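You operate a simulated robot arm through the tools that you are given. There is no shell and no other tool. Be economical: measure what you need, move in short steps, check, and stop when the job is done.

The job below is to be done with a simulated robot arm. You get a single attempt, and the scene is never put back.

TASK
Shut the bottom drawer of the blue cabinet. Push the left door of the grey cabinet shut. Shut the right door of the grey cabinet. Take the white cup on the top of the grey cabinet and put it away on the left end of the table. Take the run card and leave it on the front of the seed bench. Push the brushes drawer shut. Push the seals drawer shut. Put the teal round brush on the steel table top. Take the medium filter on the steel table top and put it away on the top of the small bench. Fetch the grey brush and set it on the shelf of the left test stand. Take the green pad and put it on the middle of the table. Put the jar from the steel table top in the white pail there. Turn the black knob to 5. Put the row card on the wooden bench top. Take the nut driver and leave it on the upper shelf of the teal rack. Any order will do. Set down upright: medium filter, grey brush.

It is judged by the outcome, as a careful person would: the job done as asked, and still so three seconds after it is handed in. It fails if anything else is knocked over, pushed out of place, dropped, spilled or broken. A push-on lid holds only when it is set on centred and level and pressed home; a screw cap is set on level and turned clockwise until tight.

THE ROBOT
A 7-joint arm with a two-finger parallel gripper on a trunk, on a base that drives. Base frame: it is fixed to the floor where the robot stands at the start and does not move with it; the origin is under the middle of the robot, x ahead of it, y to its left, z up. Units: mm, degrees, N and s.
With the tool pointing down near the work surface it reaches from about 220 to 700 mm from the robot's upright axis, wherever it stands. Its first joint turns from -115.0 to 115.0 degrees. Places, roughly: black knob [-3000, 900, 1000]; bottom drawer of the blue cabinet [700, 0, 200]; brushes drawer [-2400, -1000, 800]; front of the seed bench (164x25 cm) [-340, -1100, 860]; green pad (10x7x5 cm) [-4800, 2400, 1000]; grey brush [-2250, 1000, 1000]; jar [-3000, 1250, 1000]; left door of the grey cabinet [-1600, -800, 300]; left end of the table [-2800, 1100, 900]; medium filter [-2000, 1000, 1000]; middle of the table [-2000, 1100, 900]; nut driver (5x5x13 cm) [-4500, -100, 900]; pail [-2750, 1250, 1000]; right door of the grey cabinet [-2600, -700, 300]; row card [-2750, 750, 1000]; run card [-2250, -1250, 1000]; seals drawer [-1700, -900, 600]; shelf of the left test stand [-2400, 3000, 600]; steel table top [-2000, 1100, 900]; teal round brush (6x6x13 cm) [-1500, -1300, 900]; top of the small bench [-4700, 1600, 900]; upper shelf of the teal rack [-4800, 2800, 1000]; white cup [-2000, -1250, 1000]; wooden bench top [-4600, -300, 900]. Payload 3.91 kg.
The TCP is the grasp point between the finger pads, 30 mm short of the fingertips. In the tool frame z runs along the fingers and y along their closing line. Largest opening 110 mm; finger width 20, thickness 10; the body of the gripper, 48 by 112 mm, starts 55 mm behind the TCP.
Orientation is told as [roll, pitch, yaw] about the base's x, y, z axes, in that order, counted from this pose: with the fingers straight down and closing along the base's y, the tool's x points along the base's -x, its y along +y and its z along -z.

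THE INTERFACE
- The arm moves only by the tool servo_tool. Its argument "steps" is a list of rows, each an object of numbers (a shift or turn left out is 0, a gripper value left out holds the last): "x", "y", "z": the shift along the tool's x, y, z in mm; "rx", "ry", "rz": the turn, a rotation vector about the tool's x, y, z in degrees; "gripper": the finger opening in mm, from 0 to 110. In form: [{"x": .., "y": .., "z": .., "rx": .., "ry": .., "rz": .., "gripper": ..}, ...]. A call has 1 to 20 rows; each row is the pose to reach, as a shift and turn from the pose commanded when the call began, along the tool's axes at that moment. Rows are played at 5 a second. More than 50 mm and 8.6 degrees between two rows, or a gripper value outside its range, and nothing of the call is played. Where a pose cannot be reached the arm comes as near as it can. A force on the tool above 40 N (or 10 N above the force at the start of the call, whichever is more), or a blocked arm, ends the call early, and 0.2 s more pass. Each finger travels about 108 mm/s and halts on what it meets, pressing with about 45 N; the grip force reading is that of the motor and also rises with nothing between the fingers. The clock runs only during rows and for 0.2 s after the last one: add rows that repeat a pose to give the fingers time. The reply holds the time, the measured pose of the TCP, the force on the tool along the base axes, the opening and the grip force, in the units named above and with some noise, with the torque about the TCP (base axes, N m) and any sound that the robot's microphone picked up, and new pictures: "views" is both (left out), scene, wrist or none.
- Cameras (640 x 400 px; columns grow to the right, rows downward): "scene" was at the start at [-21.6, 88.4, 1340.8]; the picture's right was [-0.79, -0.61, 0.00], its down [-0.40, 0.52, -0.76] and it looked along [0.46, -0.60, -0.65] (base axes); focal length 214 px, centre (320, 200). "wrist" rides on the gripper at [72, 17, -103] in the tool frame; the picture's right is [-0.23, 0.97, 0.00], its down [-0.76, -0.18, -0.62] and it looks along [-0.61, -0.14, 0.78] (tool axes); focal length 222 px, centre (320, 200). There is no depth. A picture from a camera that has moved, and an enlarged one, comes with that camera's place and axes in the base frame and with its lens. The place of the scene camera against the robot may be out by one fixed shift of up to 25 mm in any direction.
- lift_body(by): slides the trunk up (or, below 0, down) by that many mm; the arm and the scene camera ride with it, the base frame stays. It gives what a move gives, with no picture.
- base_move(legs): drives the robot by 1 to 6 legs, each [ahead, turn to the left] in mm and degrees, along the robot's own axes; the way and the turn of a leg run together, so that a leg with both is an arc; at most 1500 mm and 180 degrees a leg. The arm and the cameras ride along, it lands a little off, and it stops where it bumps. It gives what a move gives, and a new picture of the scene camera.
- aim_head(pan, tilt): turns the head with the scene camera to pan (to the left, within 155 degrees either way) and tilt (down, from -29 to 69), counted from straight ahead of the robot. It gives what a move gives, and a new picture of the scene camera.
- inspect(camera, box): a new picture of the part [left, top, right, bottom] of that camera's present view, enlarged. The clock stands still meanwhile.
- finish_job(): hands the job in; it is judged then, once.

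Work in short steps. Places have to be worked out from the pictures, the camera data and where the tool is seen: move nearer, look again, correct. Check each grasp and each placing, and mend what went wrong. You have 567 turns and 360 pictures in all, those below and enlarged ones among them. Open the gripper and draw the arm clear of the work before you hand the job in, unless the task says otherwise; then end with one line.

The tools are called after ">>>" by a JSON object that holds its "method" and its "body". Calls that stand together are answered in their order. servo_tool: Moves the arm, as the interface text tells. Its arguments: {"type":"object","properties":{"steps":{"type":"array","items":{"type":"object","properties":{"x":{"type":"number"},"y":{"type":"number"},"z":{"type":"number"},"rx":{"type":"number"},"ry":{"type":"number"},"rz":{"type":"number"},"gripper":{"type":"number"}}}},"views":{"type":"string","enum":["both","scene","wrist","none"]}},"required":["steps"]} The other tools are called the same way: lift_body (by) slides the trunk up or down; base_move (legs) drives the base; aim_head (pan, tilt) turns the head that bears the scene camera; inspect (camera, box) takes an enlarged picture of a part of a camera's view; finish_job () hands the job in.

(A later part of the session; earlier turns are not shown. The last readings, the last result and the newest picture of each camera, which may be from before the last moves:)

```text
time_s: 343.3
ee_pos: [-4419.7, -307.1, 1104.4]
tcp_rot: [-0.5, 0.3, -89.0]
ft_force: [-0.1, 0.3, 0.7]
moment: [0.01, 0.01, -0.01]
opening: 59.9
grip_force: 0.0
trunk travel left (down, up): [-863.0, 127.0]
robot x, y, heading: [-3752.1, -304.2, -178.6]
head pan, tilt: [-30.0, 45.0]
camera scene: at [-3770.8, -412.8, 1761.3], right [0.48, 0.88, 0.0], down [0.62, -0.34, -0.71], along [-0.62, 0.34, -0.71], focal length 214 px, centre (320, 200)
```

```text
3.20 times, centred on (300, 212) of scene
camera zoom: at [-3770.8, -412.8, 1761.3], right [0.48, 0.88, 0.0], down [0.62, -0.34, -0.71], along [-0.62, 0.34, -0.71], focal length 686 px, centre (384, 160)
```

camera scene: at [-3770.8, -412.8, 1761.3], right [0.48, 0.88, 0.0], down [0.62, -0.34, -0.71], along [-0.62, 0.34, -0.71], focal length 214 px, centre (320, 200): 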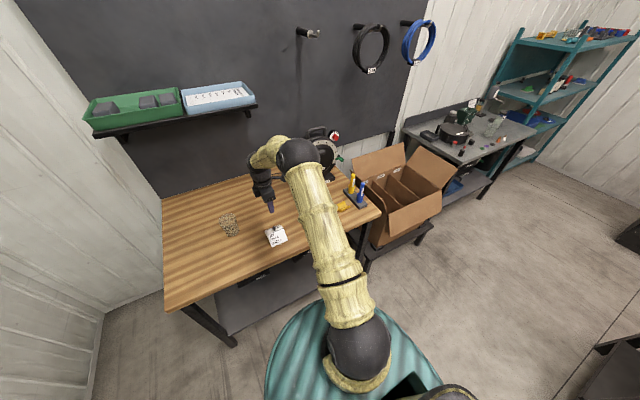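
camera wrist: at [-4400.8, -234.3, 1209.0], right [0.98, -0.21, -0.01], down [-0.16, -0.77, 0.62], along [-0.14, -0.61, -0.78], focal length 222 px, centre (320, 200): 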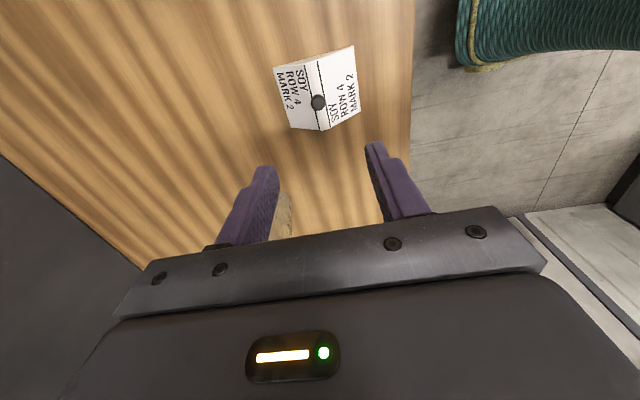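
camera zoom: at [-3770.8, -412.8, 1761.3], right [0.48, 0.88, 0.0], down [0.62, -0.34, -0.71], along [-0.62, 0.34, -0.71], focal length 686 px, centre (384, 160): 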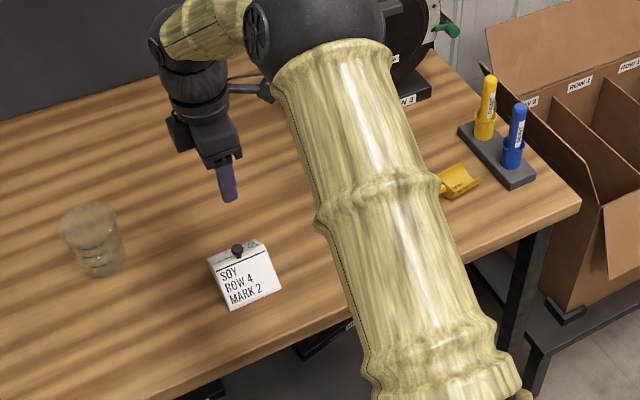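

The nut driver should be at ≈(-4510,-87), hidden by the arm. I move the tool there, turning it so the wrist camera looks toward -x.

>>> {"method": "servo_tool", "body": {"steps": [{"z": -20, "x": 20, "rz": 8}, {"z": -40, "x": 40, "rz": 16}, {"z": -55, "x": 60, "rz": 24}, {"z": -55, "x": 80, "rz": 32}, {"z": -55, "x": 100, "rz": 40}, {"z": -55, "x": 120, "rz": 48}, {"z": -55, "x": 140, "rz": 56}, {"z": -55, "x": 160, "rz": 64}, {"z": -55, "x": 180, "rz": 72}, {"z": -55, "x": 200, "rz": 80}, {"z": -55, "x": 215, "rz": 88}, {"z": -55, "x": 215, "rz": 91}], "views": "both"}}

```text
time_s: 345.9
ee_pos: [-4422.5, -91.0, 1160.9]
tcp_rot: [-0.1, -0.6, 179.8]
ft_force: [0.4, -0.6, 0.6]
moment: [0.02, 0.0, -0.02]
opening: 60.0
grip_force: 0.0
trunk travel left (down, up): [-863.0, 127.0]
robot x, y, heading: [-3750.6, -305.9, -178.3]
head pan, tilt: [-30.0, 45.0]
camera scene: at [-3770.6, -412.8, 1761.3], right [0.48, 0.88, 0.0], down [0.62, -0.34, -0.71], along [-0.62, 0.34, -0.71], focal length 214 px, centre (320, 200)
camera wrist: at [-4348.6, -109.5, 1263.6], right [-0.23, -0.97, 0.0], down [-0.76, 0.18, 0.63], along [-0.61, 0.15, -0.78], focal length 222 px, centre (320, 200)
```

scene: 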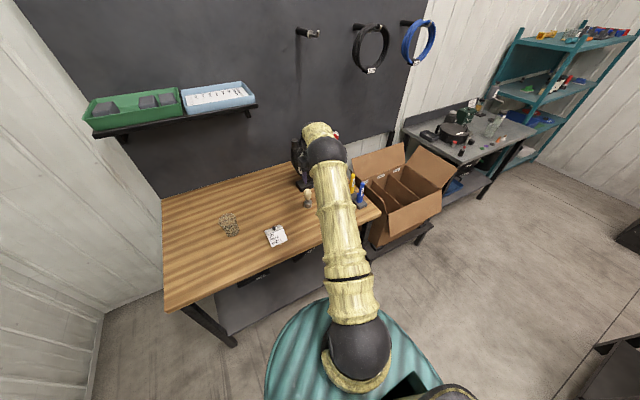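
wrist: 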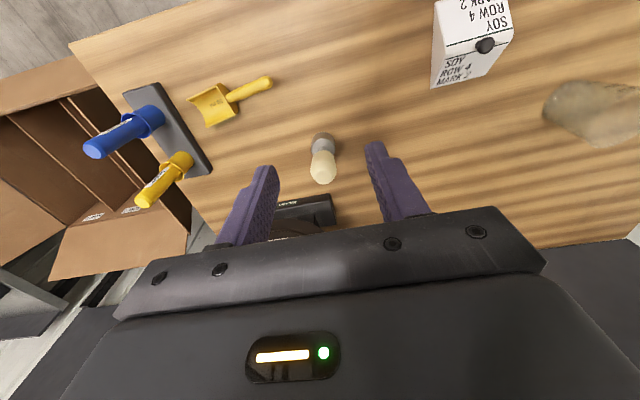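

I zoom in on the candidates.

>>> {"method": "inspect", "body": {"camera": "wrist", "box": [60, 60, 380, 260]}}

```text
2.00 times, centred on (220, 160) of wrist
camera zoom: at [-4348.6, -109.5, 1263.6], right [-0.23, -0.97, 0.0], down [-0.76, 0.18, 0.63], along [-0.61, 0.15, -0.78], focal length 444 px, centre (520, 280)
```

zoom: 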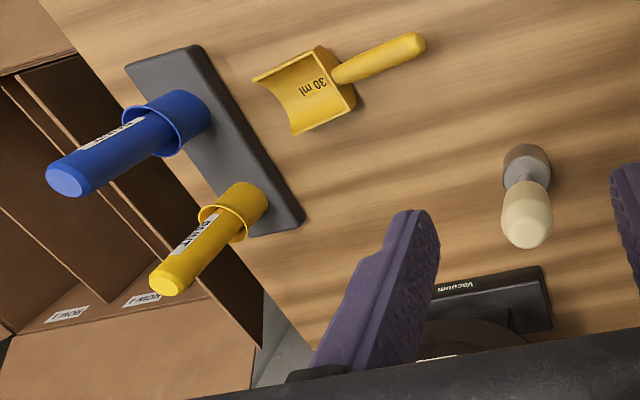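

The upright stubby tool with the cream handle near (-4545,-65) is the nut driver. I drive 100 mm closer and re-view.

>>> {"method": "base_move", "body": {"legs": [[100, 0]]}}

>>> {"method": "servo_tool", "body": {"steps": [{"y": -20, "gripper": 90}], "views": "wrist"}}

```text
time_s: 347.2
ee_pos: [-4523.1, -94.7, 1159.6]
tcp_rot: [-0.2, -0.6, -180.0]
ft_force: [-0.9, 0.0, -0.9]
moment: [0.01, -0.04, -0.04]
opening: 59.9
grip_force: 0.0
trunk travel left (down, up): [-863.0, 127.0]
robot x, y, heading: [-3849.9, -306.9, -178.8]
head pan, tilt: [-30.0, 45.0]
camera scene: at [-3871.6, -415.3, 1761.3], right [0.48, 0.88, 0.0], down [0.62, -0.34, -0.71], along [-0.62, 0.34, -0.71], focal length 214 px, centre (320, 200)
```

scene: 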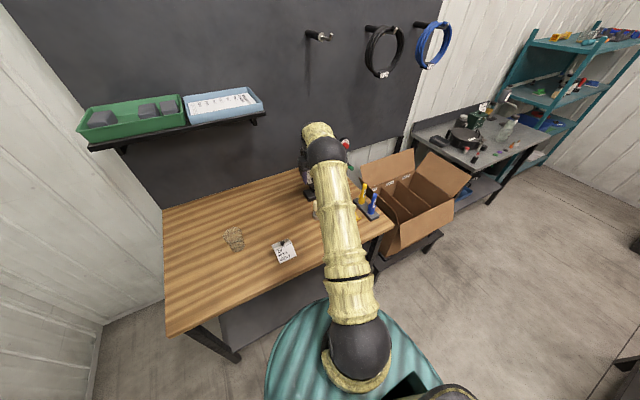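

```text
time_s: 347.6
ee_pos: [-4522.7, -74.0, 1160.7]
tcp_rot: [0.0, -0.4, 180.0]
ft_force: [-0.4, 0.1, 0.2]
moment: [-0.02, 0.01, 0.05]
opening: 90.3
grip_force: 0.0
trunk travel left (down, up): [-863.0, 127.0]
robot x, y, heading: [-3847.0, -306.9, -178.8]
head pan, tilt: [-30.0, 45.0]
camera wrist: at [-4447.7, -91.9, 1263.3], right [-0.23, -0.97, 0.0], down [-0.76, 0.18, 0.63], along [-0.61, 0.14, -0.78], focal length 222 px, centre (320, 200)
```

wrist: 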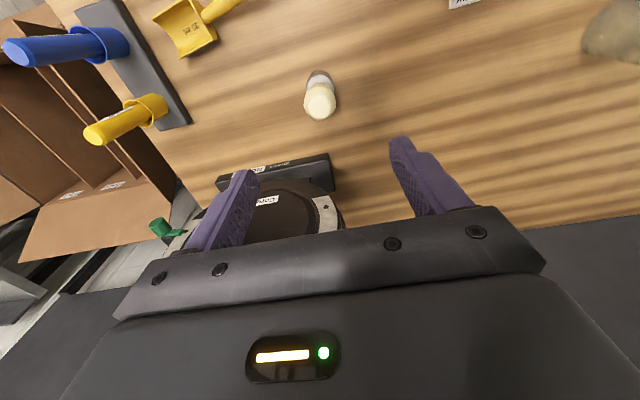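

Refined: nut driver at (-4520,-76), top z≈991. I descend to z≈966 and close along y.

>>> {"method": "servo_tool", "body": {"steps": [{"x": 2, "z": 48, "gripper": 75}, {"x": 2, "z": 96}, {"x": 2, "z": 144}], "views": "wrist"}}

```text
time_s: 348.4
ee_pos: [-4520.7, -76.0, 1016.5]
tcp_rot: [-0.1, -0.5, -180.0]
ft_force: [-0.7, 1.2, -0.5]
moment: [0.0, -0.01, -0.02]
opening: 74.7
grip_force: 0.1
trunk travel left (down, up): [-863.0, 127.0]
robot x, y, heading: [-3850.2, -308.0, -178.1]
head pan, tilt: [-30.0, 45.0]
camera wrist: at [-4446.9, -93.0, 1118.4], right [-0.23, -0.97, 0.0], down [-0.76, 0.18, 0.63], along [-0.61, 0.14, -0.78], focal length 222 px, centre (320, 200)
```

wrist: 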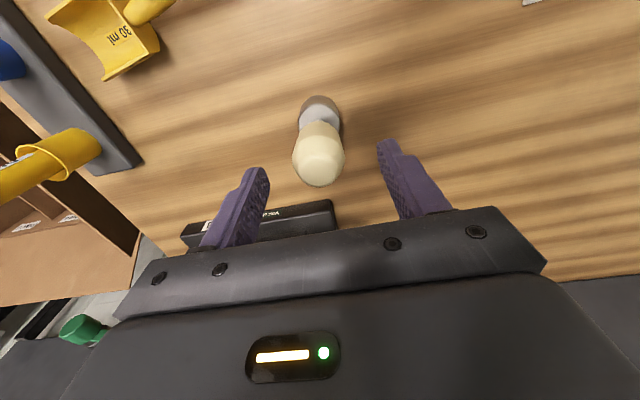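

Aligned. Down 52 mm more and close.

>>> {"method": "servo_tool", "body": {"steps": [{"z": 30}, {"z": 54}, {"z": 54, "gripper": 35}, {"z": 54, "gripper": 0}, {"z": 54, "gripper": 0}, {"z": 54, "gripper": 0}], "views": "wrist"}}

```text
time_s: 349.8
ee_pos: [-4520.9, -72.9, 960.9]
tcp_rot: [-0.2, -0.6, -180.0]
ft_force: [-0.8, 1.4, 0.6]
moment: [-0.02, 0.05, -0.03]
opening: 40.7
grip_force: 45.2
trunk travel left (down, up): [-863.0, 127.0]
robot x, y, heading: [-3847.9, -306.3, -178.6]
head pan, tilt: [-30.0, 45.0]
camera wrist: at [-4447.5, -91.2, 1064.3], right [-0.23, -0.97, 0.0], down [-0.76, 0.18, 0.63], along [-0.61, 0.14, -0.78], focal length 222 px, centre (320, 200)
```

wrist: 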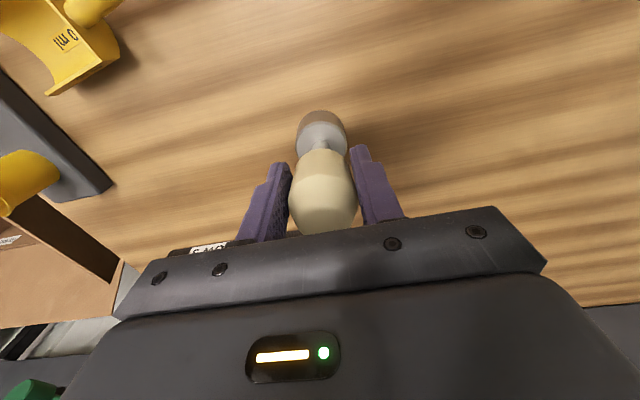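

Gripped (41 mm). I lift it, back off, turn and drive up the aisle toward the teal rack.

>>> {"method": "servo_tool", "body": {"steps": [{"z": -45}, {"z": -90}, {"z": -135}, {"z": -180}, {"z": -220}], "views": "none"}}

>>> {"method": "base_move", "body": {"legs": [[-90, 0], [0, -91.5], [1500, 0]]}}

>>> {"method": "aim_head", "body": {"pan": 35, "tilt": 25}}

```text
time_s: 351.0
ee_pos: [-4520.0, -75.1, 1181.3]
tcp_rot: [-0.2, -0.5, -179.9]
ft_force: [0.7, -0.2, -3.9]
moment: [0.01, -0.05, -0.01]
opening: 40.9
grip_force: 45.3
trunk travel left (down, up): [-863.0, 127.0]
robot x, y, heading: [-3848.5, -305.3, -178.5]
head pan, tilt: [-30.0, 45.0]
```

```text
time_s: 366.2
ee_pos: [-3433.8, 1843.8, 1180.2]
tcp_rot: [-0.3, -0.4, 86.2]
ft_force: [0.5, -0.1, -3.1]
moment: [-0.08, 0.0, 0.02]
opening: 40.4
grip_force: 45.1
trunk travel left (down, up): [-863.0, 127.0]
robot x, y, heading: [-3708.9, 1185.9, 87.8]
head pan, tilt: [-30.0, 45.0]
camera scene: at [-3832.2, 1206.7, 1761.3], right [0.85, -0.53, 0.0], down [-0.38, -0.6, -0.71], along [0.38, 0.6, -0.71], focal length 214 px, centre (320, 200)
```

scene: 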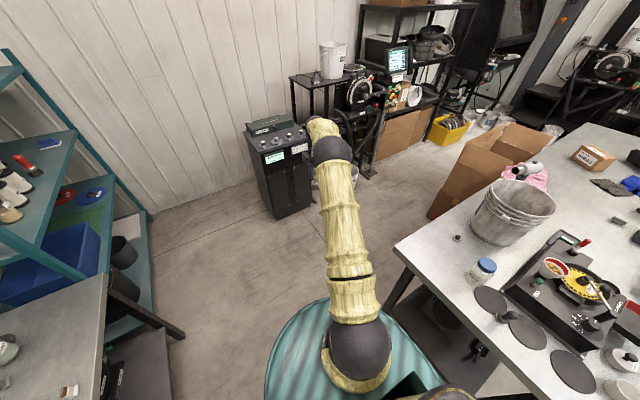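

```text
time_s: 367.5
ee_pos: [-3434.1, 1843.9, 1180.8]
tcp_rot: [-0.2, -0.6, 86.2]
ft_force: [0.2, -0.2, -4.1]
moment: [-0.04, 0.01, -0.01]
opening: 40.5
grip_force: 44.6
trunk travel left (down, up): [-863.0, 127.0]
robot x, y, heading: [-3707.1, 1186.4, 87.9]
head pan, tilt: [35.0, 25.0]
camera scene: at [-3925.4, 1215.2, 1791.9], right [0.84, 0.54, 0.0], down [0.23, -0.36, -0.91], along [-0.49, 0.76, -0.42], focal length 214 px, centre (320, 200)
```

scene: 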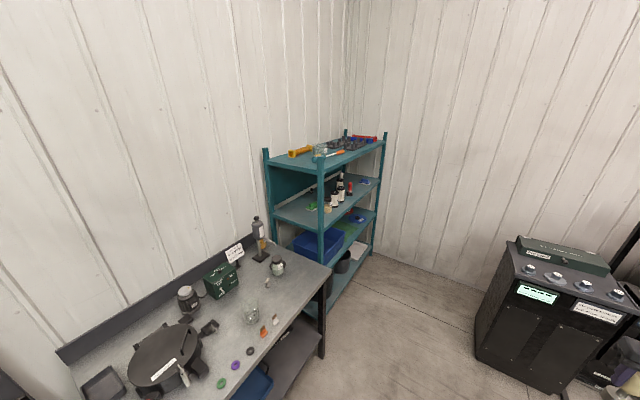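

The rack's second level (bottles, green pad) at z≈1080 matches the "upper shelf". The top level blocks a vertical tool, so I'll first set the nut driver on the steel table's back-left corner and regrip it with a tilted tool. I turn to face the table's left end.

>>> {"method": "base_move", "body": {"legs": [[0, -88]]}}

>>> {"method": "aim_head", "body": {"pan": 0, "tilt": 45}}

```text
time_s: 373.4
ee_pos: [-3044.8, 934.4, 1180.6]
tcp_rot: [-0.2, -0.5, -2.0]
ft_force: [0.5, -0.2, -3.3]
moment: [-0.01, 0.03, -0.02]
opening: 40.4
grip_force: 44.7
trunk travel left (down, up): [-863.0, 127.0]
robot x, y, heading: [-3704.0, 1187.7, -0.7]
head pan, tilt: [35.0, 25.0]
camera scene: at [-3702.4, 1396.1, 1791.9], right [0.57, -0.83, 0.0], down [-0.35, -0.24, -0.91], along [0.75, 0.51, -0.42], focal length 214 px, centre (320, 200)
```

scene: 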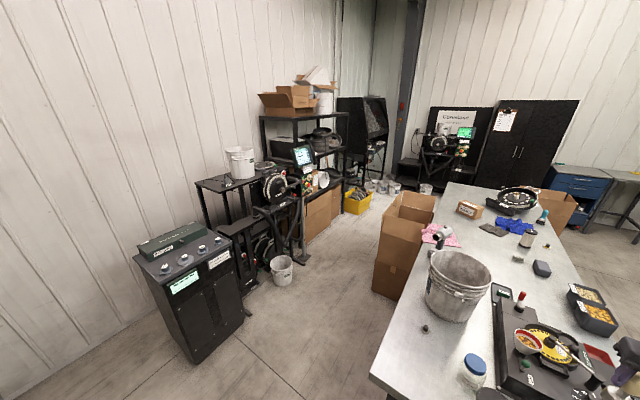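

```text
time_s: 374.4
ee_pos: [-3044.3, 933.9, 1180.1]
tcp_rot: [-0.2, -0.5, -2.1]
ft_force: [1.3, 0.5, -3.4]
moment: [0.01, 0.02, 0.02]
opening: 40.6
grip_force: 44.6
trunk travel left (down, up): [-863.0, 127.0]
robot x, y, heading: [-3707.1, 1185.2, -0.4]
head pan, tilt: [0.0, 45.0]
camera scene: at [-3697.0, 1343.5, 1761.3], right [-0.01, -1.0, 0.0], down [-0.71, 0.01, -0.71], along [0.71, -0.01, -0.71], focal length 214 px, centre (320, 200)
```

scene: 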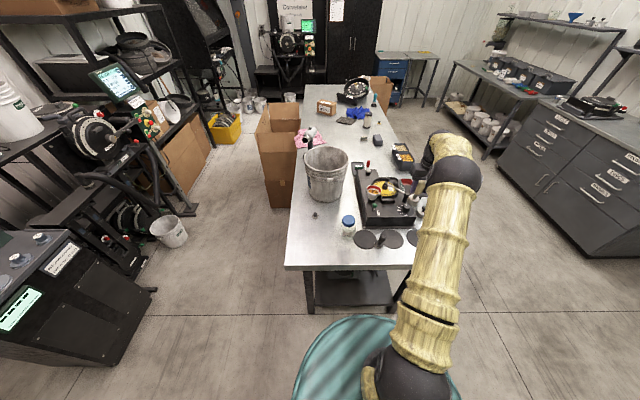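

The back-left corner of the table is free. I bring the nut driver to (-3140,1380) and lower it to contact.

>>> {"method": "servo_tool", "body": {"steps": [{"x": 11, "y": 44}, {"x": 22, "y": 88}, {"x": 33, "y": 132}, {"x": 44, "y": 176}, {"x": 55, "y": 221}, {"x": 67, "y": 265}, {"x": 78, "y": 309}, {"x": 89, "y": 353}, {"x": 100, "y": 397}, {"x": 111, "y": 442}, {"x": 111, "y": 442, "z": 45}, {"x": 111, "y": 442, "z": 90}, {"x": 111, "y": 442, "z": 135}, {"x": 111, "y": 442, "z": 180}], "views": "wrist"}}

>>> {"method": "servo_tool", "body": {"steps": [{"z": 4}, {"z": 8}, {"z": 12}, {"z": 16}, {"z": 20}, {"z": 24}, {"z": 28}, {"z": 32}, {"z": 36}, {"z": 40}], "views": "wrist"}}

```text
time_s: 377.4
ee_pos: [-3135.0, 1379.6, 995.9]
tcp_rot: [-0.2, -0.6, -2.1]
ft_force: [0.5, 0.5, -3.2]
moment: [-0.02, 0.05, 0.04]
opening: 40.4
grip_force: 45.4
trunk travel left (down, up): [-863.0, 127.0]
robot x, y, heading: [-3705.3, 1191.6, -0.7]
head pan, tilt: [0.0, 45.0]
camera wrist: at [-3207.8, 1398.3, 1099.8], right [0.26, 0.96, 0.0], down [0.75, -0.2, 0.63], along [0.61, -0.17, -0.78], focal length 222 px, centre (320, 200)
```

wrist: 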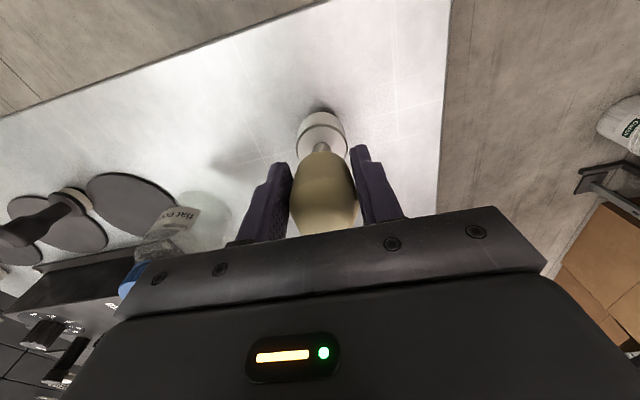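

```text
time_s: 379.6
ee_pos: [-3138.8, 1378.0, 959.4]
tcp_rot: [-0.2, -0.5, -2.1]
ft_force: [-0.6, -5.3, 22.1]
moment: [0.12, -0.22, -0.02]
opening: 41.0
grip_force: 44.4
trunk travel left (down, up): [-863.0, 127.0]
robot x, y, heading: [-3709.4, 1182.1, -0.7]
head pan, tilt: [0.0, 45.0]
camera wrist: at [-3210.9, 1397.2, 1062.1], right [0.26, 0.96, 0.0], down [0.75, -0.2, 0.63], along [0.61, -0.17, -0.78], focal length 222 px, centre (320, 200)
```

wrist: 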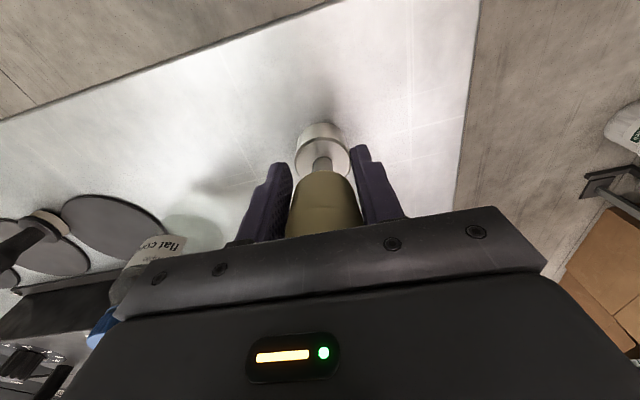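

Standing on the table. I release, rise, back off 150 mm, and tilt the tool forward 60°.

>>> {"method": "servo_tool", "body": {"steps": [{"z": -2, "gripper": 60}, {"z": -2, "gripper": 80}, {"z": -2, "gripper": 80}, {"z": -45}, {"z": -90}, {"z": -130}, {"x": 20, "z": -130, "ry": -8}, {"x": 40, "z": -130, "ry": -16}, {"x": 60, "z": -130, "ry": -24}, {"x": 80, "z": -130, "ry": -32}, {"x": 100, "z": -130, "ry": -40}, {"x": 120, "z": -130, "ry": -48}, {"x": 140, "z": -130, "ry": -56}, {"x": 150, "z": -130, "ry": -62}], "views": "wrist"}}

```text
time_s: 382.6
ee_pos: [-3289.7, 1385.1, 1087.3]
tcp_rot: [-0.4, -62.7, -1.7]
ft_force: [0.0, -0.4, -0.1]
moment: [-0.01, 0.02, 0.01]
opening: 80.3
grip_force: 0.1
trunk travel left (down, up): [-863.0, 127.0]
robot x, y, heading: [-3713.1, 1189.7, -0.7]
head pan, tilt: [0.0, 45.0]
camera wrist: at [-3413.6, 1406.3, 1070.7], right [0.14, 0.97, 0.2], down [-0.21, -0.17, 0.96], along [0.97, -0.18, 0.18], focal length 222 px, centre (320, 200)
```

wrist: 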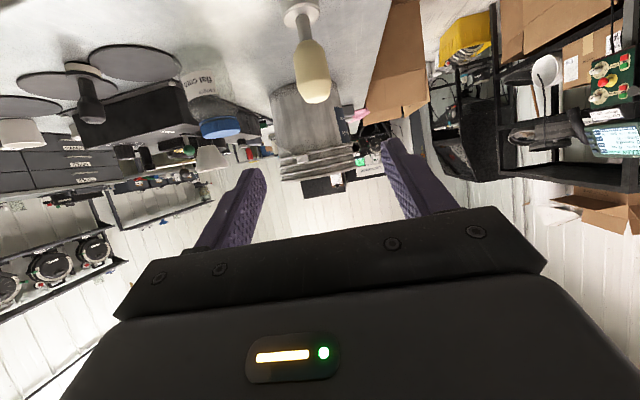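

The nut driver stands at ≈(-3139,1372). I lower to z≈962 and advance so the fingers straddle its handle.

>>> {"method": "servo_tool", "body": {"steps": [{"x": 40, "y": -4, "z": 20}, {"x": 80, "y": -9, "z": 40}, {"x": 111, "y": -9, "z": 57}, {"x": 91, "y": -9, "z": 96}, {"x": 71, "y": -9, "z": 135}, {"x": 51, "y": -9, "z": 174}], "views": "wrist"}}

```text
time_s: 384.0
ee_pos: [-3158.2, 1370.0, 962.3]
tcp_rot: [-0.4, -62.5, -1.8]
ft_force: [0.3, -0.8, 0.0]
moment: [0.0, 0.02, -0.01]
opening: 79.9
grip_force: 0.0
trunk travel left (down, up): [-863.0, 127.0]
robot x, y, heading: [-3708.5, 1185.5, -0.5]
head pan, tilt: [0.0, 45.0]
camera wrist: at [-3282.2, 1391.3, 946.9], right [0.14, 0.97, 0.2], down [-0.21, -0.17, 0.96], along [0.97, -0.18, 0.18], focal length 222 px, centre (320, 200)
```

wrist: 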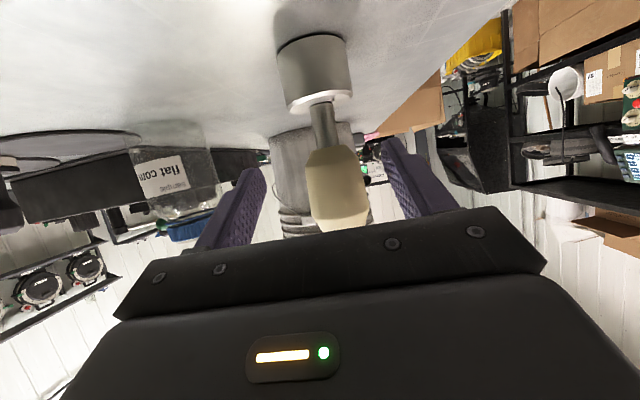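

Nicely between the fingers. Advance 20 mm and close.

>>> {"method": "servo_tool", "body": {"steps": [{"x": -9, "y": 4, "z": 18}, {"x": -9, "y": 4, "z": 18, "gripper": 40}, {"x": -9, "y": 4, "z": 18, "gripper": 10}, {"x": -9, "y": 4, "z": 18, "gripper": 10}, {"x": -9, "y": 4, "z": 18, "gripper": 10}], "views": "wrist"}}

```text
time_s: 385.2
ee_pos: [-3138.0, 1374.5, 962.3]
tcp_rot: [-0.4, -62.4, -1.8]
ft_force: [0.7, 0.7, 0.3]
moment: [0.01, 0.01, 0.01]
opening: 38.4
grip_force: 44.9
trunk travel left (down, up): [-863.0, 127.0]
robot x, y, heading: [-3706.5, 1189.1, -0.6]
head pan, tilt: [0.0, 45.0]
camera wrist: at [-3262.0, 1395.0, 946.3], right [0.14, 0.97, 0.2], down [-0.21, -0.17, 0.96], along [0.97, -0.18, 0.18], focal length 222 px, centre (320, 200)
```

wrist: 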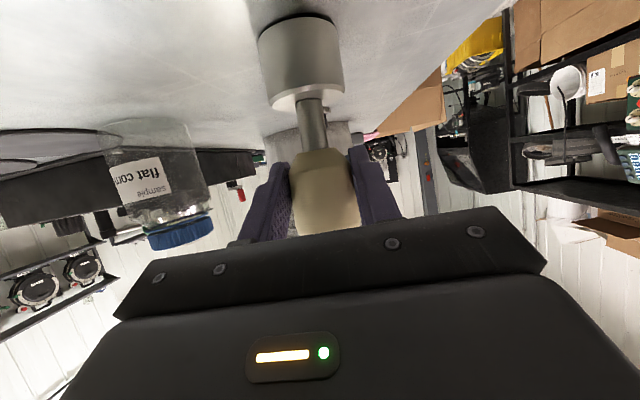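

Regripped with the tilted tool. I lift, turn, and drive to in front of the teal rack.

>>> {"method": "servo_tool", "body": {"steps": [{"x": -40, "z": -21}, {"x": -80, "z": -42}, {"x": -124, "z": -65}, {"x": -160, "z": -84}], "views": "none"}}

>>> {"method": "base_move", "body": {"legs": [[-60, 0], [0, 90], [1500, 0], [100, 0], [0, 90]]}}

>>> {"method": "aim_head", "body": {"pan": 0, "tilt": 30}}

```text
time_s: 386.2
ee_pos: [-3140.6, 1373.1, 1143.8]
tcp_rot: [-0.4, -62.5, -1.8]
ft_force: [-0.9, 0.2, -3.7]
moment: [0.02, 0.04, -0.03]
opening: 38.8
grip_force: 45.4
trunk travel left (down, up): [-863.0, 127.0]
robot x, y, heading: [-3705.7, 1189.0, -0.7]
head pan, tilt: [0.0, 45.0]
```

```text
time_s: 400.7
ee_pos: [-3870.3, 3189.9, 1142.0]
tcp_rot: [-0.5, -62.3, 86.1]
ft_force: [0.2, -0.7, -3.7]
moment: [-0.06, -0.01, 0.01]
opening: 38.6
grip_force: 45.2
trunk travel left (down, up): [-863.0, 127.0]
robot x, y, heading: [-3707.6, 2616.8, 85.7]
head pan, tilt: [0.0, 45.0]
stopped in leg 3: the robot was blocked; the commanded pose is now the measured one
camera scene: at [-3872.6, 2652.2, 1761.2], right [1.0, -0.08, 0.0], down [-0.05, -0.7, -0.71], along [0.05, 0.71, -0.71], focal length 214 px, centre (320, 200)
```

scene: 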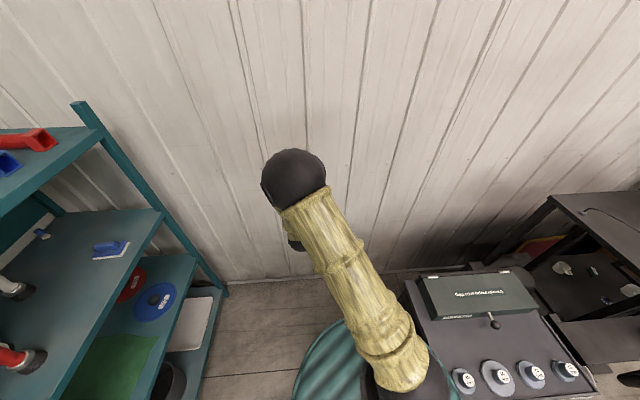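

```text
time_s: 401.5
ee_pos: [-3869.9, 3191.3, 1143.0]
tcp_rot: [-0.4, -62.5, 86.1]
ft_force: [0.2, 0.5, -2.9]
moment: [0.01, 0.0, -0.01]
opening: 38.9
grip_force: 45.2
trunk travel left (down, up): [-863.0, 127.0]
robot x, y, heading: [-3707.1, 2615.3, 85.7]
head pan, tilt: [0.0, 30.0]
camera scene: at [-3871.2, 2662.2, 1783.8], right [1.0, -0.08, 0.0], down [-0.04, -0.5, -0.87], along [0.07, 0.86, -0.5], focal length 214 px, centre (320, 200)
```

scene: 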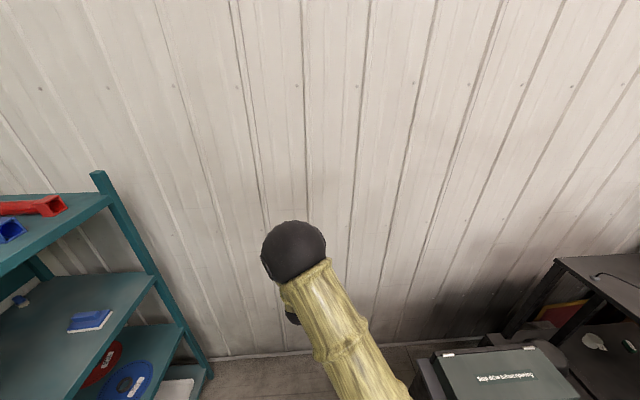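

The base met something (the console to the right, likely). I back up 130 mm and turn left to face the rack.

>>> {"method": "base_move", "body": {"legs": [[-130, 0], [0, 94]]}}

>>> {"method": "inspect", "body": {"camera": "scene", "box": [160, 120, 560, 370]}}

```text
time_s: 407.1
ee_pos: [-4313.6, 2509.5, 1142.2]
tcp_rot: [-0.3, -62.4, 158.4]
ft_force: [0.1, 0.6, -3.0]
moment: [-0.01, -0.04, -0.01]
opening: 38.7
grip_force: 45.2
trunk travel left (down, up): [-863.0, 127.0]
robot x, y, heading: [-3716.3, 2490.1, 157.7]
head pan, tilt: [0.0, 30.0]
stopped in leg 2: the robot was blocked; the commanded pose is now the measured one
camera scene: at [-3817.8, 2361.6, 1783.9], right [0.38, 0.93, 0.0], down [0.46, -0.19, -0.87], along [-0.8, 0.33, -0.5], focal length 214 px, centre (320, 200)
```

scene: 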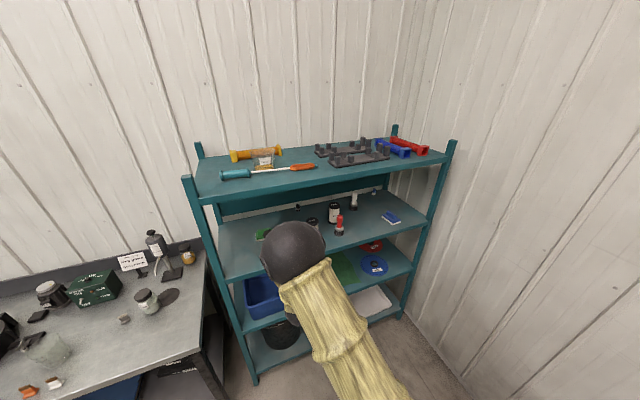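

```text
1.60 times, centred on (360, 245) of scene
camera zoom: at [-3817.8, 2361.6, 1783.9], right [0.38, 0.93, 0.0], down [0.46, -0.19, -0.87], along [-0.8, 0.33, -0.5], focal length 343 px, centre (256, 128)
```

zoom: 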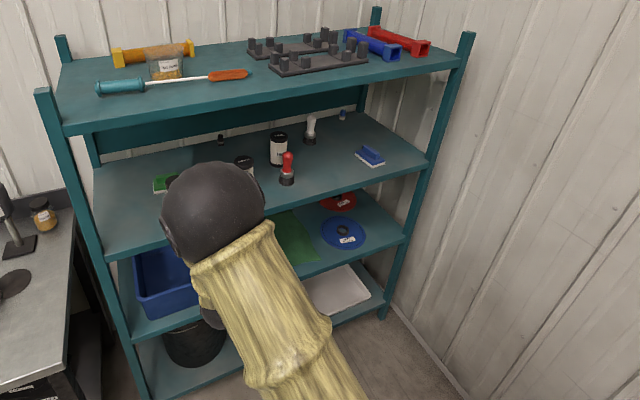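

The turn was blocked again; I look behind to see what the tail meets.

>>> {"method": "aim_head", "body": {"pan": -150, "tilt": 50}}

>>> {"method": "aim_head", "body": {"pan": 150, "tilt": 50}}

```text
time_s: 409.4
ee_pos: [-4314.1, 2510.1, 1143.4]
tcp_rot: [-0.4, -62.4, 158.4]
ft_force: [1.4, -0.7, -3.6]
moment: [-0.02, -0.04, -0.02]
opening: 38.7
grip_force: 44.9
trunk travel left (down, up): [-863.0, 127.0]
robot x, y, heading: [-3717.2, 2488.4, 157.8]
head pan, tilt: [-150.0, 50.0]
camera scene: at [-3657.5, 2337.6, 1754.4], right [0.14, -0.99, 0.0], down [-0.76, -0.1, -0.64], along [0.64, 0.09, -0.77], focal length 214 px, centre (320, 200)
```

scene: 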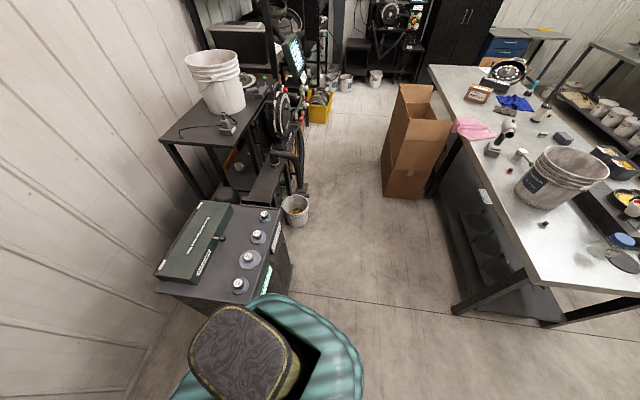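

```text
time_s: 413.5
ee_pos: [-4312.6, 2509.1, 1143.1]
tcp_rot: [-0.4, -62.5, 158.3]
ft_force: [-0.3, -0.8, -3.1]
moment: [0.0, -0.04, -0.01]
opening: 38.7
grip_force: 44.9
trunk travel left (down, up): [-863.0, 127.0]
robot x, y, heading: [-3717.5, 2490.1, 157.6]
head pan, tilt: [150.0, 50.0]
camera scene: at [-3686.6, 2266.2, 1754.4], right [-0.79, -0.61, 0.0], down [-0.47, 0.61, -0.64], along [0.39, -0.51, -0.77], focal length 214 px, centre (320, 200)
```

scene: 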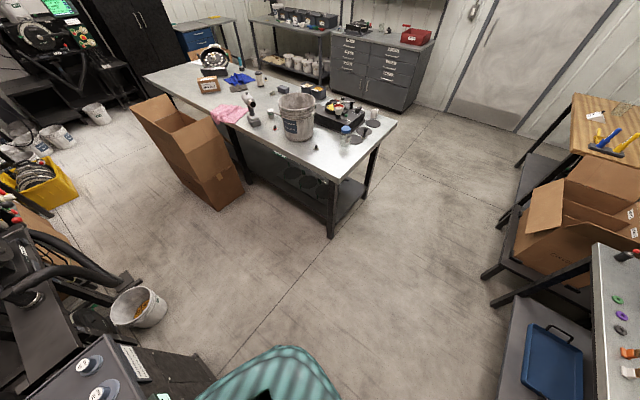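

The tail touches the console. I'll work from this heading. I look at the shelf through the wrist camera to choose a free spot.

>>> {"method": "aim_head", "body": {"pan": 20, "tilt": 30}}

>>> {"method": "servo_tool", "body": {"steps": [{"z": 0}], "views": "wrist"}}

```text
time_s: 415.6
ee_pos: [-4313.2, 2509.2, 1142.8]
tcp_rot: [-0.4, -62.4, 158.4]
ft_force: [-0.3, 0.3, -3.3]
moment: [-0.02, -0.03, -0.01]
opening: 38.9
grip_force: 45.1
trunk travel left (down, up): [-863.0, 127.0]
robot x, y, heading: [-3716.8, 2489.7, 157.6]
head pan, tilt: [20.0, 30.0]
camera scene: at [-3824.2, 2330.5, 1783.9], right [0.04, 1.0, 0.0], down [0.5, -0.02, -0.87], along [-0.87, 0.03, -0.5], focal length 214 px, centre (320, 200)
```

scene: 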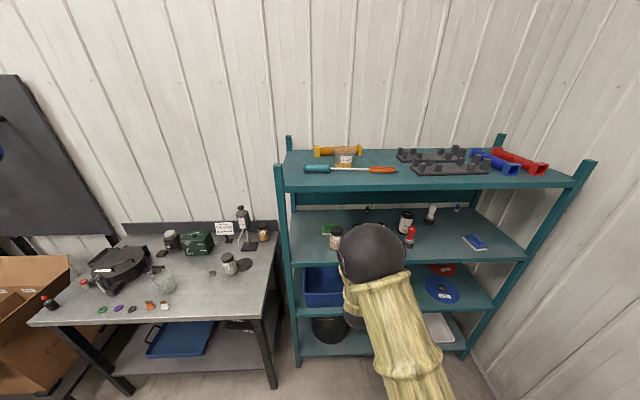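

```text
time_s: 416.0
ee_pos: [-4314.7, 2508.6, 1142.5]
tcp_rot: [-0.4, -62.3, 158.4]
ft_force: [0.0, 0.5, -4.0]
moment: [-0.04, -0.06, -0.01]
opening: 38.8
grip_force: 44.9
trunk travel left (down, up): [-863.0, 127.0]
robot x, y, heading: [-3718.1, 2489.1, 157.8]
head pan, tilt: [20.0, 30.0]
camera wrist: at [-4203.4, 2445.4, 1126.9], right [-0.46, -0.86, 0.2], down [0.25, 0.09, 0.96], along [-0.85, 0.5, 0.18], focal length 222 px, centre (320, 200)
```

wrist: 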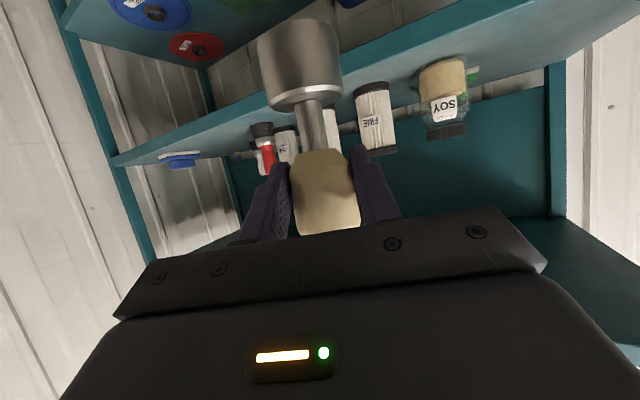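

There's an open stretch on the upper shelf around y≈3030 (between the red item and blue brush). I swing the arm that way first, then drive forward.

>>> {"method": "servo_tool", "body": {"steps": [{"y": -45}, {"y": -90}, {"y": -135}, {"y": -180}, {"y": -225}, {"y": -270}, {"y": -315}, {"y": -360, "x": -9, "z": 18}], "views": "none"}}

>>> {"method": "base_move", "body": {"legs": [[310, 0]]}}

>>> {"method": "servo_tool", "body": {"steps": [{"z": 0}], "views": "wrist"}}

```text
time_s: 417.8
ee_pos: [-4197.7, 2852.3, 1143.0]
tcp_rot: [-0.2, -62.4, 158.2]
ft_force: [0.0, 1.2, -3.3]
moment: [-0.03, 0.0, -0.01]
opening: 38.9
grip_force: 44.8
trunk travel left (down, up): [-863.0, 127.0]
robot x, y, heading: [-3717.0, 2487.4, 157.9]
head pan, tilt: [20.0, 30.0]
```

```text
time_s: 420.2
ee_pos: [-4481.5, 2969.1, 1143.8]
tcp_rot: [-0.4, -62.4, 158.2]
ft_force: [-0.9, 1.2, -3.7]
moment: [0.01, -0.03, -0.01]
opening: 38.9
grip_force: 44.7
trunk travel left (down, up): [-863.0, 127.0]
robot x, y, heading: [-4001.0, 2605.6, 157.4]
head pan, tilt: [20.0, 30.0]
camera scene: at [-4109.7, 2448.4, 1783.9], right [0.04, 1.0, 0.0], down [0.5, -0.02, -0.87], along [-0.86, 0.04, -0.5], focal length 214 px, centre (320, 200)
```

scene: 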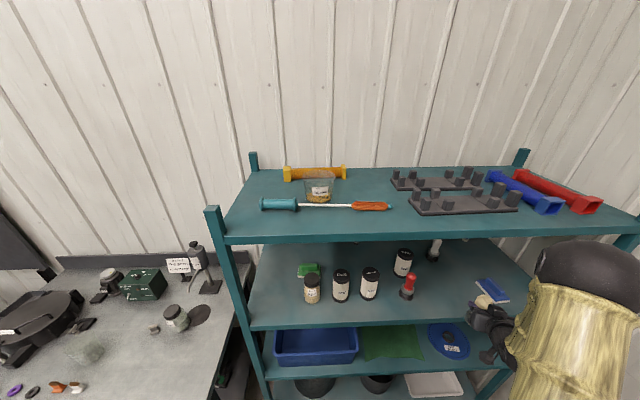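

```text
time_s: 420.6
ee_pos: [-4480.3, 2969.2, 1143.3]
tcp_rot: [-0.2, -62.3, 157.9]
ft_force: [-0.3, -0.9, -3.0]
moment: [0.01, -0.01, -0.05]
opening: 38.6
grip_force: 45.1
trunk travel left (down, up): [-863.0, 127.0]
robot x, y, heading: [-3999.5, 2601.2, 157.6]
head pan, tilt: [20.0, 30.0]
camera wrist: at [-4370.4, 2905.6, 1127.7], right [-0.47, -0.86, 0.2], down [0.25, 0.09, 0.96], along [-0.85, 0.5, 0.17], focal length 222 px, centre (320, 200)
```

wrist: 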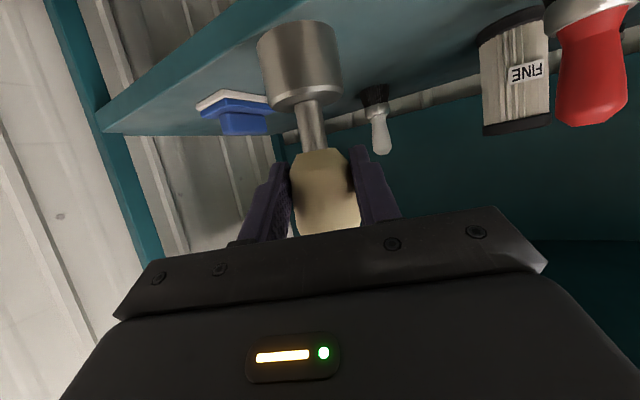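

Shelf surface z≈984, front x≈-4575. Target (-4650,3005) is free. I advance into the rack at height.

>>> {"method": "servo_tool", "body": {"steps": [{"x": -20, "y": 8, "z": 38}, {"x": -40, "y": 15, "z": 76}, {"x": -60, "y": 23, "z": 114}, {"x": -79, "y": 30, "z": 151}], "views": "both"}}

```text
time_s: 421.6
ee_pos: [-4651.9, 3007.3, 1143.4]
tcp_rot: [-0.3, -62.4, 158.0]
ft_force: [-0.7, 0.0, -3.0]
moment: [0.0, -0.06, -0.01]
opening: 38.7
grip_force: 44.9
trunk travel left (down, up): [-863.0, 127.0]
robot x, y, heading: [-3998.2, 2605.8, 157.8]
head pan, tilt: [20.0, 30.0]
camera scene: at [-4110.0, 2448.6, 1783.9], right [0.04, 1.0, 0.0], down [0.5, -0.02, -0.87], along [-0.86, 0.04, -0.5], focal length 214 px, centre (320, 200)
camera wrist: at [-4540.9, 2942.9, 1127.9], right [-0.47, -0.86, 0.2], down [0.25, 0.09, 0.96], along [-0.85, 0.5, 0.17], focal length 222 px, centre (320, 200)
```

scene: 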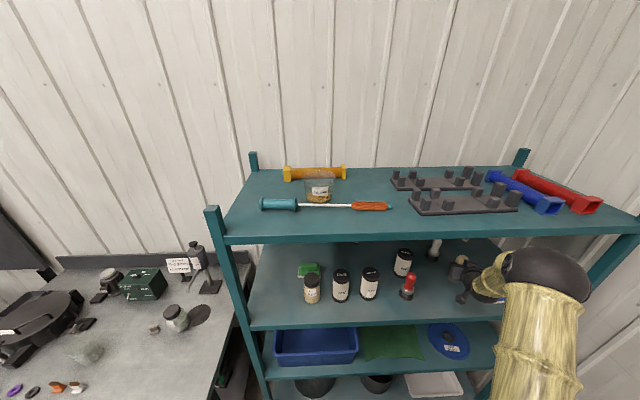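
wrist: 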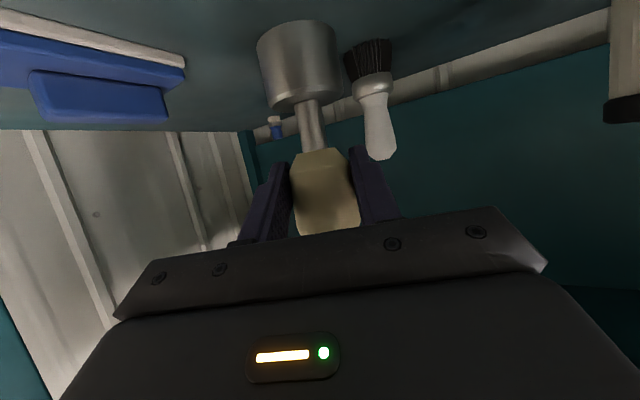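

Well placed. I lower to near the shelf, then slowly to contact.

>>> {"method": "servo_tool", "body": {"steps": [{"x": 25, "z": 13}, {"x": 49, "z": 25}, {"x": 54, "z": 28}, {"x": 58, "z": 30}, {"x": 62, "z": 32}, {"x": 66, "z": 34}, {"x": 70, "z": 37}, {"x": 74, "z": 39}], "views": "wrist"}}

```text
time_s: 423.3
ee_pos: [-4651.7, 3009.5, 1073.7]
tcp_rot: [-0.6, -63.8, 158.2]
ft_force: [-2.5, 2.8, 13.7]
moment: [0.15, 0.75, -0.03]
opening: 15.3
grip_force: 44.7
trunk travel left (down, up): [-863.0, 127.0]
robot x, y, heading: [-4003.4, 2607.5, 157.4]
head pan, tilt: [20.0, 30.0]
stopped in row 8: the force on the tool passed its limit at 42 N (the readings are from after the stop); the commanded pose is now the measured one
camera wrist: at [-4543.7, 2945.2, 1055.2], right [-0.46, -0.86, 0.2], down [0.27, 0.08, 0.96], along [-0.84, 0.5, 0.2], focal length 222 px, centre (320, 200)
```

wrist: 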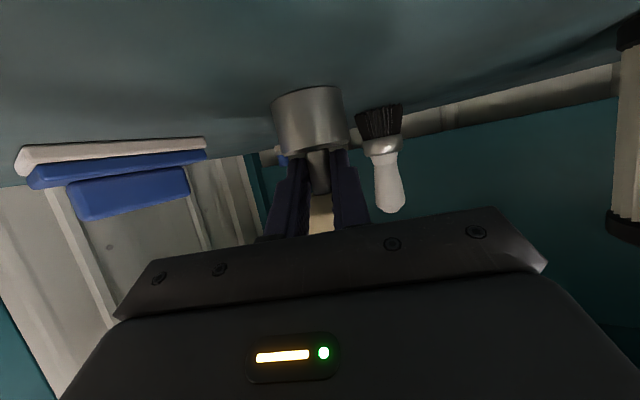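

The fingers slid onto the stem as the driver met the shelf; it seems to stand upright. I open and retreat straight back.

>>> {"method": "servo_tool", "body": {"steps": [{"gripper": 40}, {"gripper": 80}, {"gripper": 80}], "views": "wrist"}}

```text
time_s: 424.1
ee_pos: [-4650.4, 3007.5, 1067.7]
tcp_rot: [-0.6, -63.0, 158.1]
ft_force: [0.6, 0.2, -0.5]
moment: [-0.01, 0.02, 0.0]
opening: 80.2
grip_force: 0.0
trunk travel left (down, up): [-863.0, 127.0]
robot x, y, heading: [-4000.4, 2602.4, 157.7]
head pan, tilt: [20.0, 30.0]
camera wrist: at [-4540.5, 2943.6, 1051.0], right [-0.47, -0.86, 0.2], down [0.26, 0.08, 0.96], along [-0.85, 0.5, 0.19], focal length 222 px, centre (320, 200)
```

wrist: 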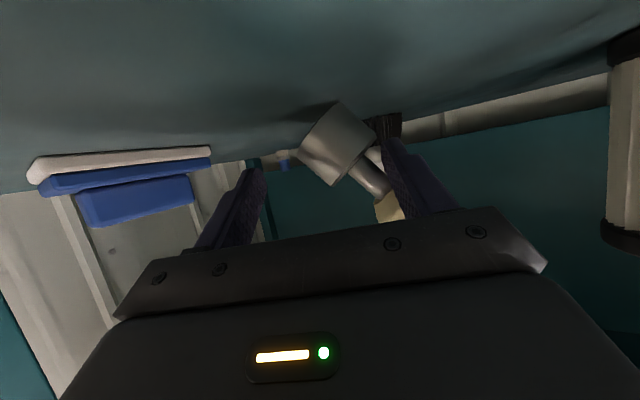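

The driver leans on one finger. I close gently to right it and look.

>>> {"method": "servo_tool", "body": {"steps": [{"gripper": 65}, {"gripper": 55}, {"gripper": 48}, {"gripper": 43}, {"gripper": 41}], "views": "wrist"}}

```text
time_s: 425.3
ee_pos: [-4650.6, 3007.9, 1072.2]
tcp_rot: [-0.6, -63.4, 158.1]
ft_force: [0.7, 3.6, 11.7]
moment: [0.15, 0.27, -0.13]
opening: 45.1
grip_force: 3.2
trunk travel left (down, up): [-863.0, 127.0]
robot x, y, heading: [-4003.3, 2605.7, 157.6]
head pan, tilt: [20.0, 30.0]
camera wrist: at [-4541.2, 2944.9, 1053.8], right [-0.47, -0.86, 0.2], down [0.27, 0.08, 0.96], along [-0.84, 0.5, 0.19], focal length 222 px, centre (320, 200)
```

wrist: 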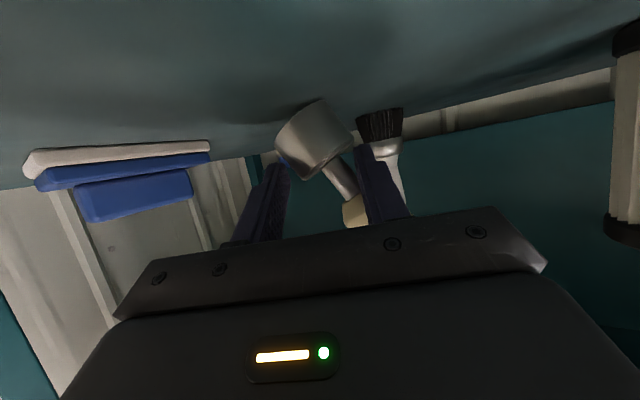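

The fingers are too low (at the socket/stem). I open a little, rise 45 mm to handle height and close gently again.

>>> {"method": "servo_tool", "body": {"steps": [{"gripper": 58}, {"gripper": 58, "x": -9, "z": -5}, {"gripper": 58, "x": -18, "z": -9}, {"gripper": 58, "x": -27, "z": -14}, {"gripper": 58, "x": -36, "z": -19}], "views": "wrist"}}

```text
time_s: 426.5
ee_pos: [-4651.9, 3008.0, 1110.1]
tcp_rot: [-0.4, -63.2, 158.1]
ft_force: [1.0, 0.5, 0.5]
moment: [0.02, 0.0, -0.05]
opening: 58.1
grip_force: 0.4
trunk travel left (down, up): [-863.0, 127.0]
robot x, y, heading: [-4000.7, 2603.9, 157.4]
head pan, tilt: [20.0, 30.0]
camera wrist: at [-4541.5, 2943.8, 1092.9], right [-0.47, -0.86, 0.2], down [0.26, 0.08, 0.96], along [-0.85, 0.5, 0.19], focal length 222 px, centre (320, 200)
```

wrist: 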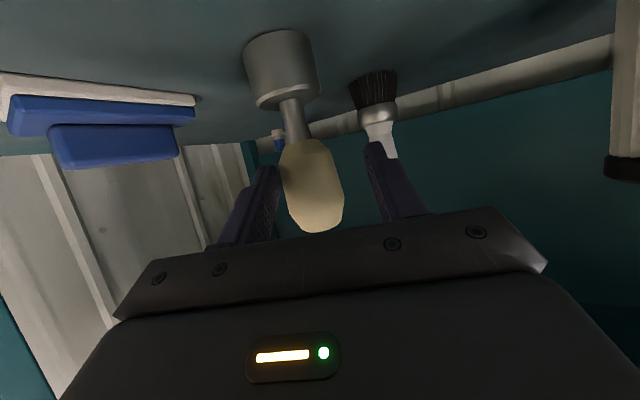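

It has righted itself and stands upright. I open fully and retreat straight back.

>>> {"method": "servo_tool", "body": {"steps": [{"gripper": 75}, {"gripper": 95}, {"gripper": 95}, {"x": 18, "z": -35}, {"x": 37, "z": -70}, {"x": 56, "z": -106}, {"x": 75, "z": -142}], "views": "both"}}

```text
time_s: 428.1
ee_pos: [-4502.6, 2943.4, 1108.0]
tcp_rot: [-0.5, -63.3, 158.0]
ft_force: [0.4, -0.2, 0.6]
moment: [0.01, -0.01, -0.02]
opening: 94.9
grip_force: 0.1
trunk travel left (down, up): [-863.0, 127.0]
robot x, y, heading: [-4002.8, 2605.5, 157.6]
head pan, tilt: [20.0, 30.0]
camera scene: at [-4107.6, 2447.4, 1783.9], right [0.04, 1.0, 0.0], down [0.5, -0.02, -0.87], along [-0.87, 0.04, -0.5], focal length 214 px, centre (320, 200)
camera wrist: at [-4392.4, 2880.2, 1090.1], right [-0.47, -0.86, 0.2], down [0.26, 0.08, 0.96], along [-0.84, 0.5, 0.19], focal length 222 px, centre (320, 200)
```

scene: 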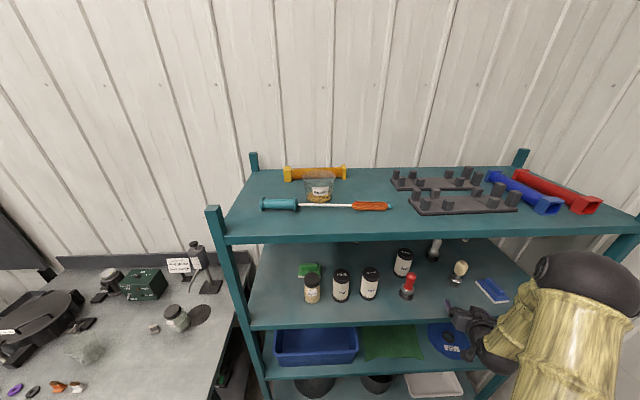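
wrist: 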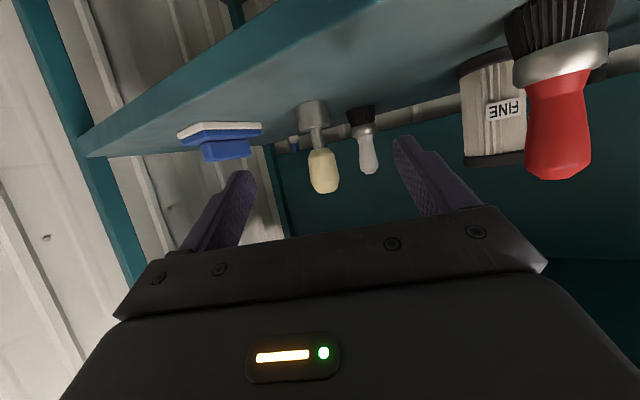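

The nut driver stands on the upper shelf. Now the green pad, behind the soy jar on the same shelf; I zoom in.

>>> {"method": "inspect", "body": {"camera": "scene", "box": [240, 220, 400, 320]}}

```text
4.00 times, centred on (320, 270) of scene
camera zoom: at [-4107.6, 2447.4, 1783.9], right [0.04, 1.0, 0.0], down [0.5, -0.02, -0.87], along [-0.87, 0.04, -0.5], focal length 858 px, centre (320, -80)
```

zoom: 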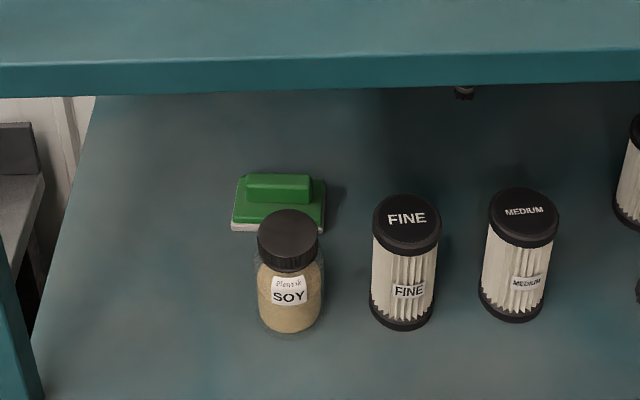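

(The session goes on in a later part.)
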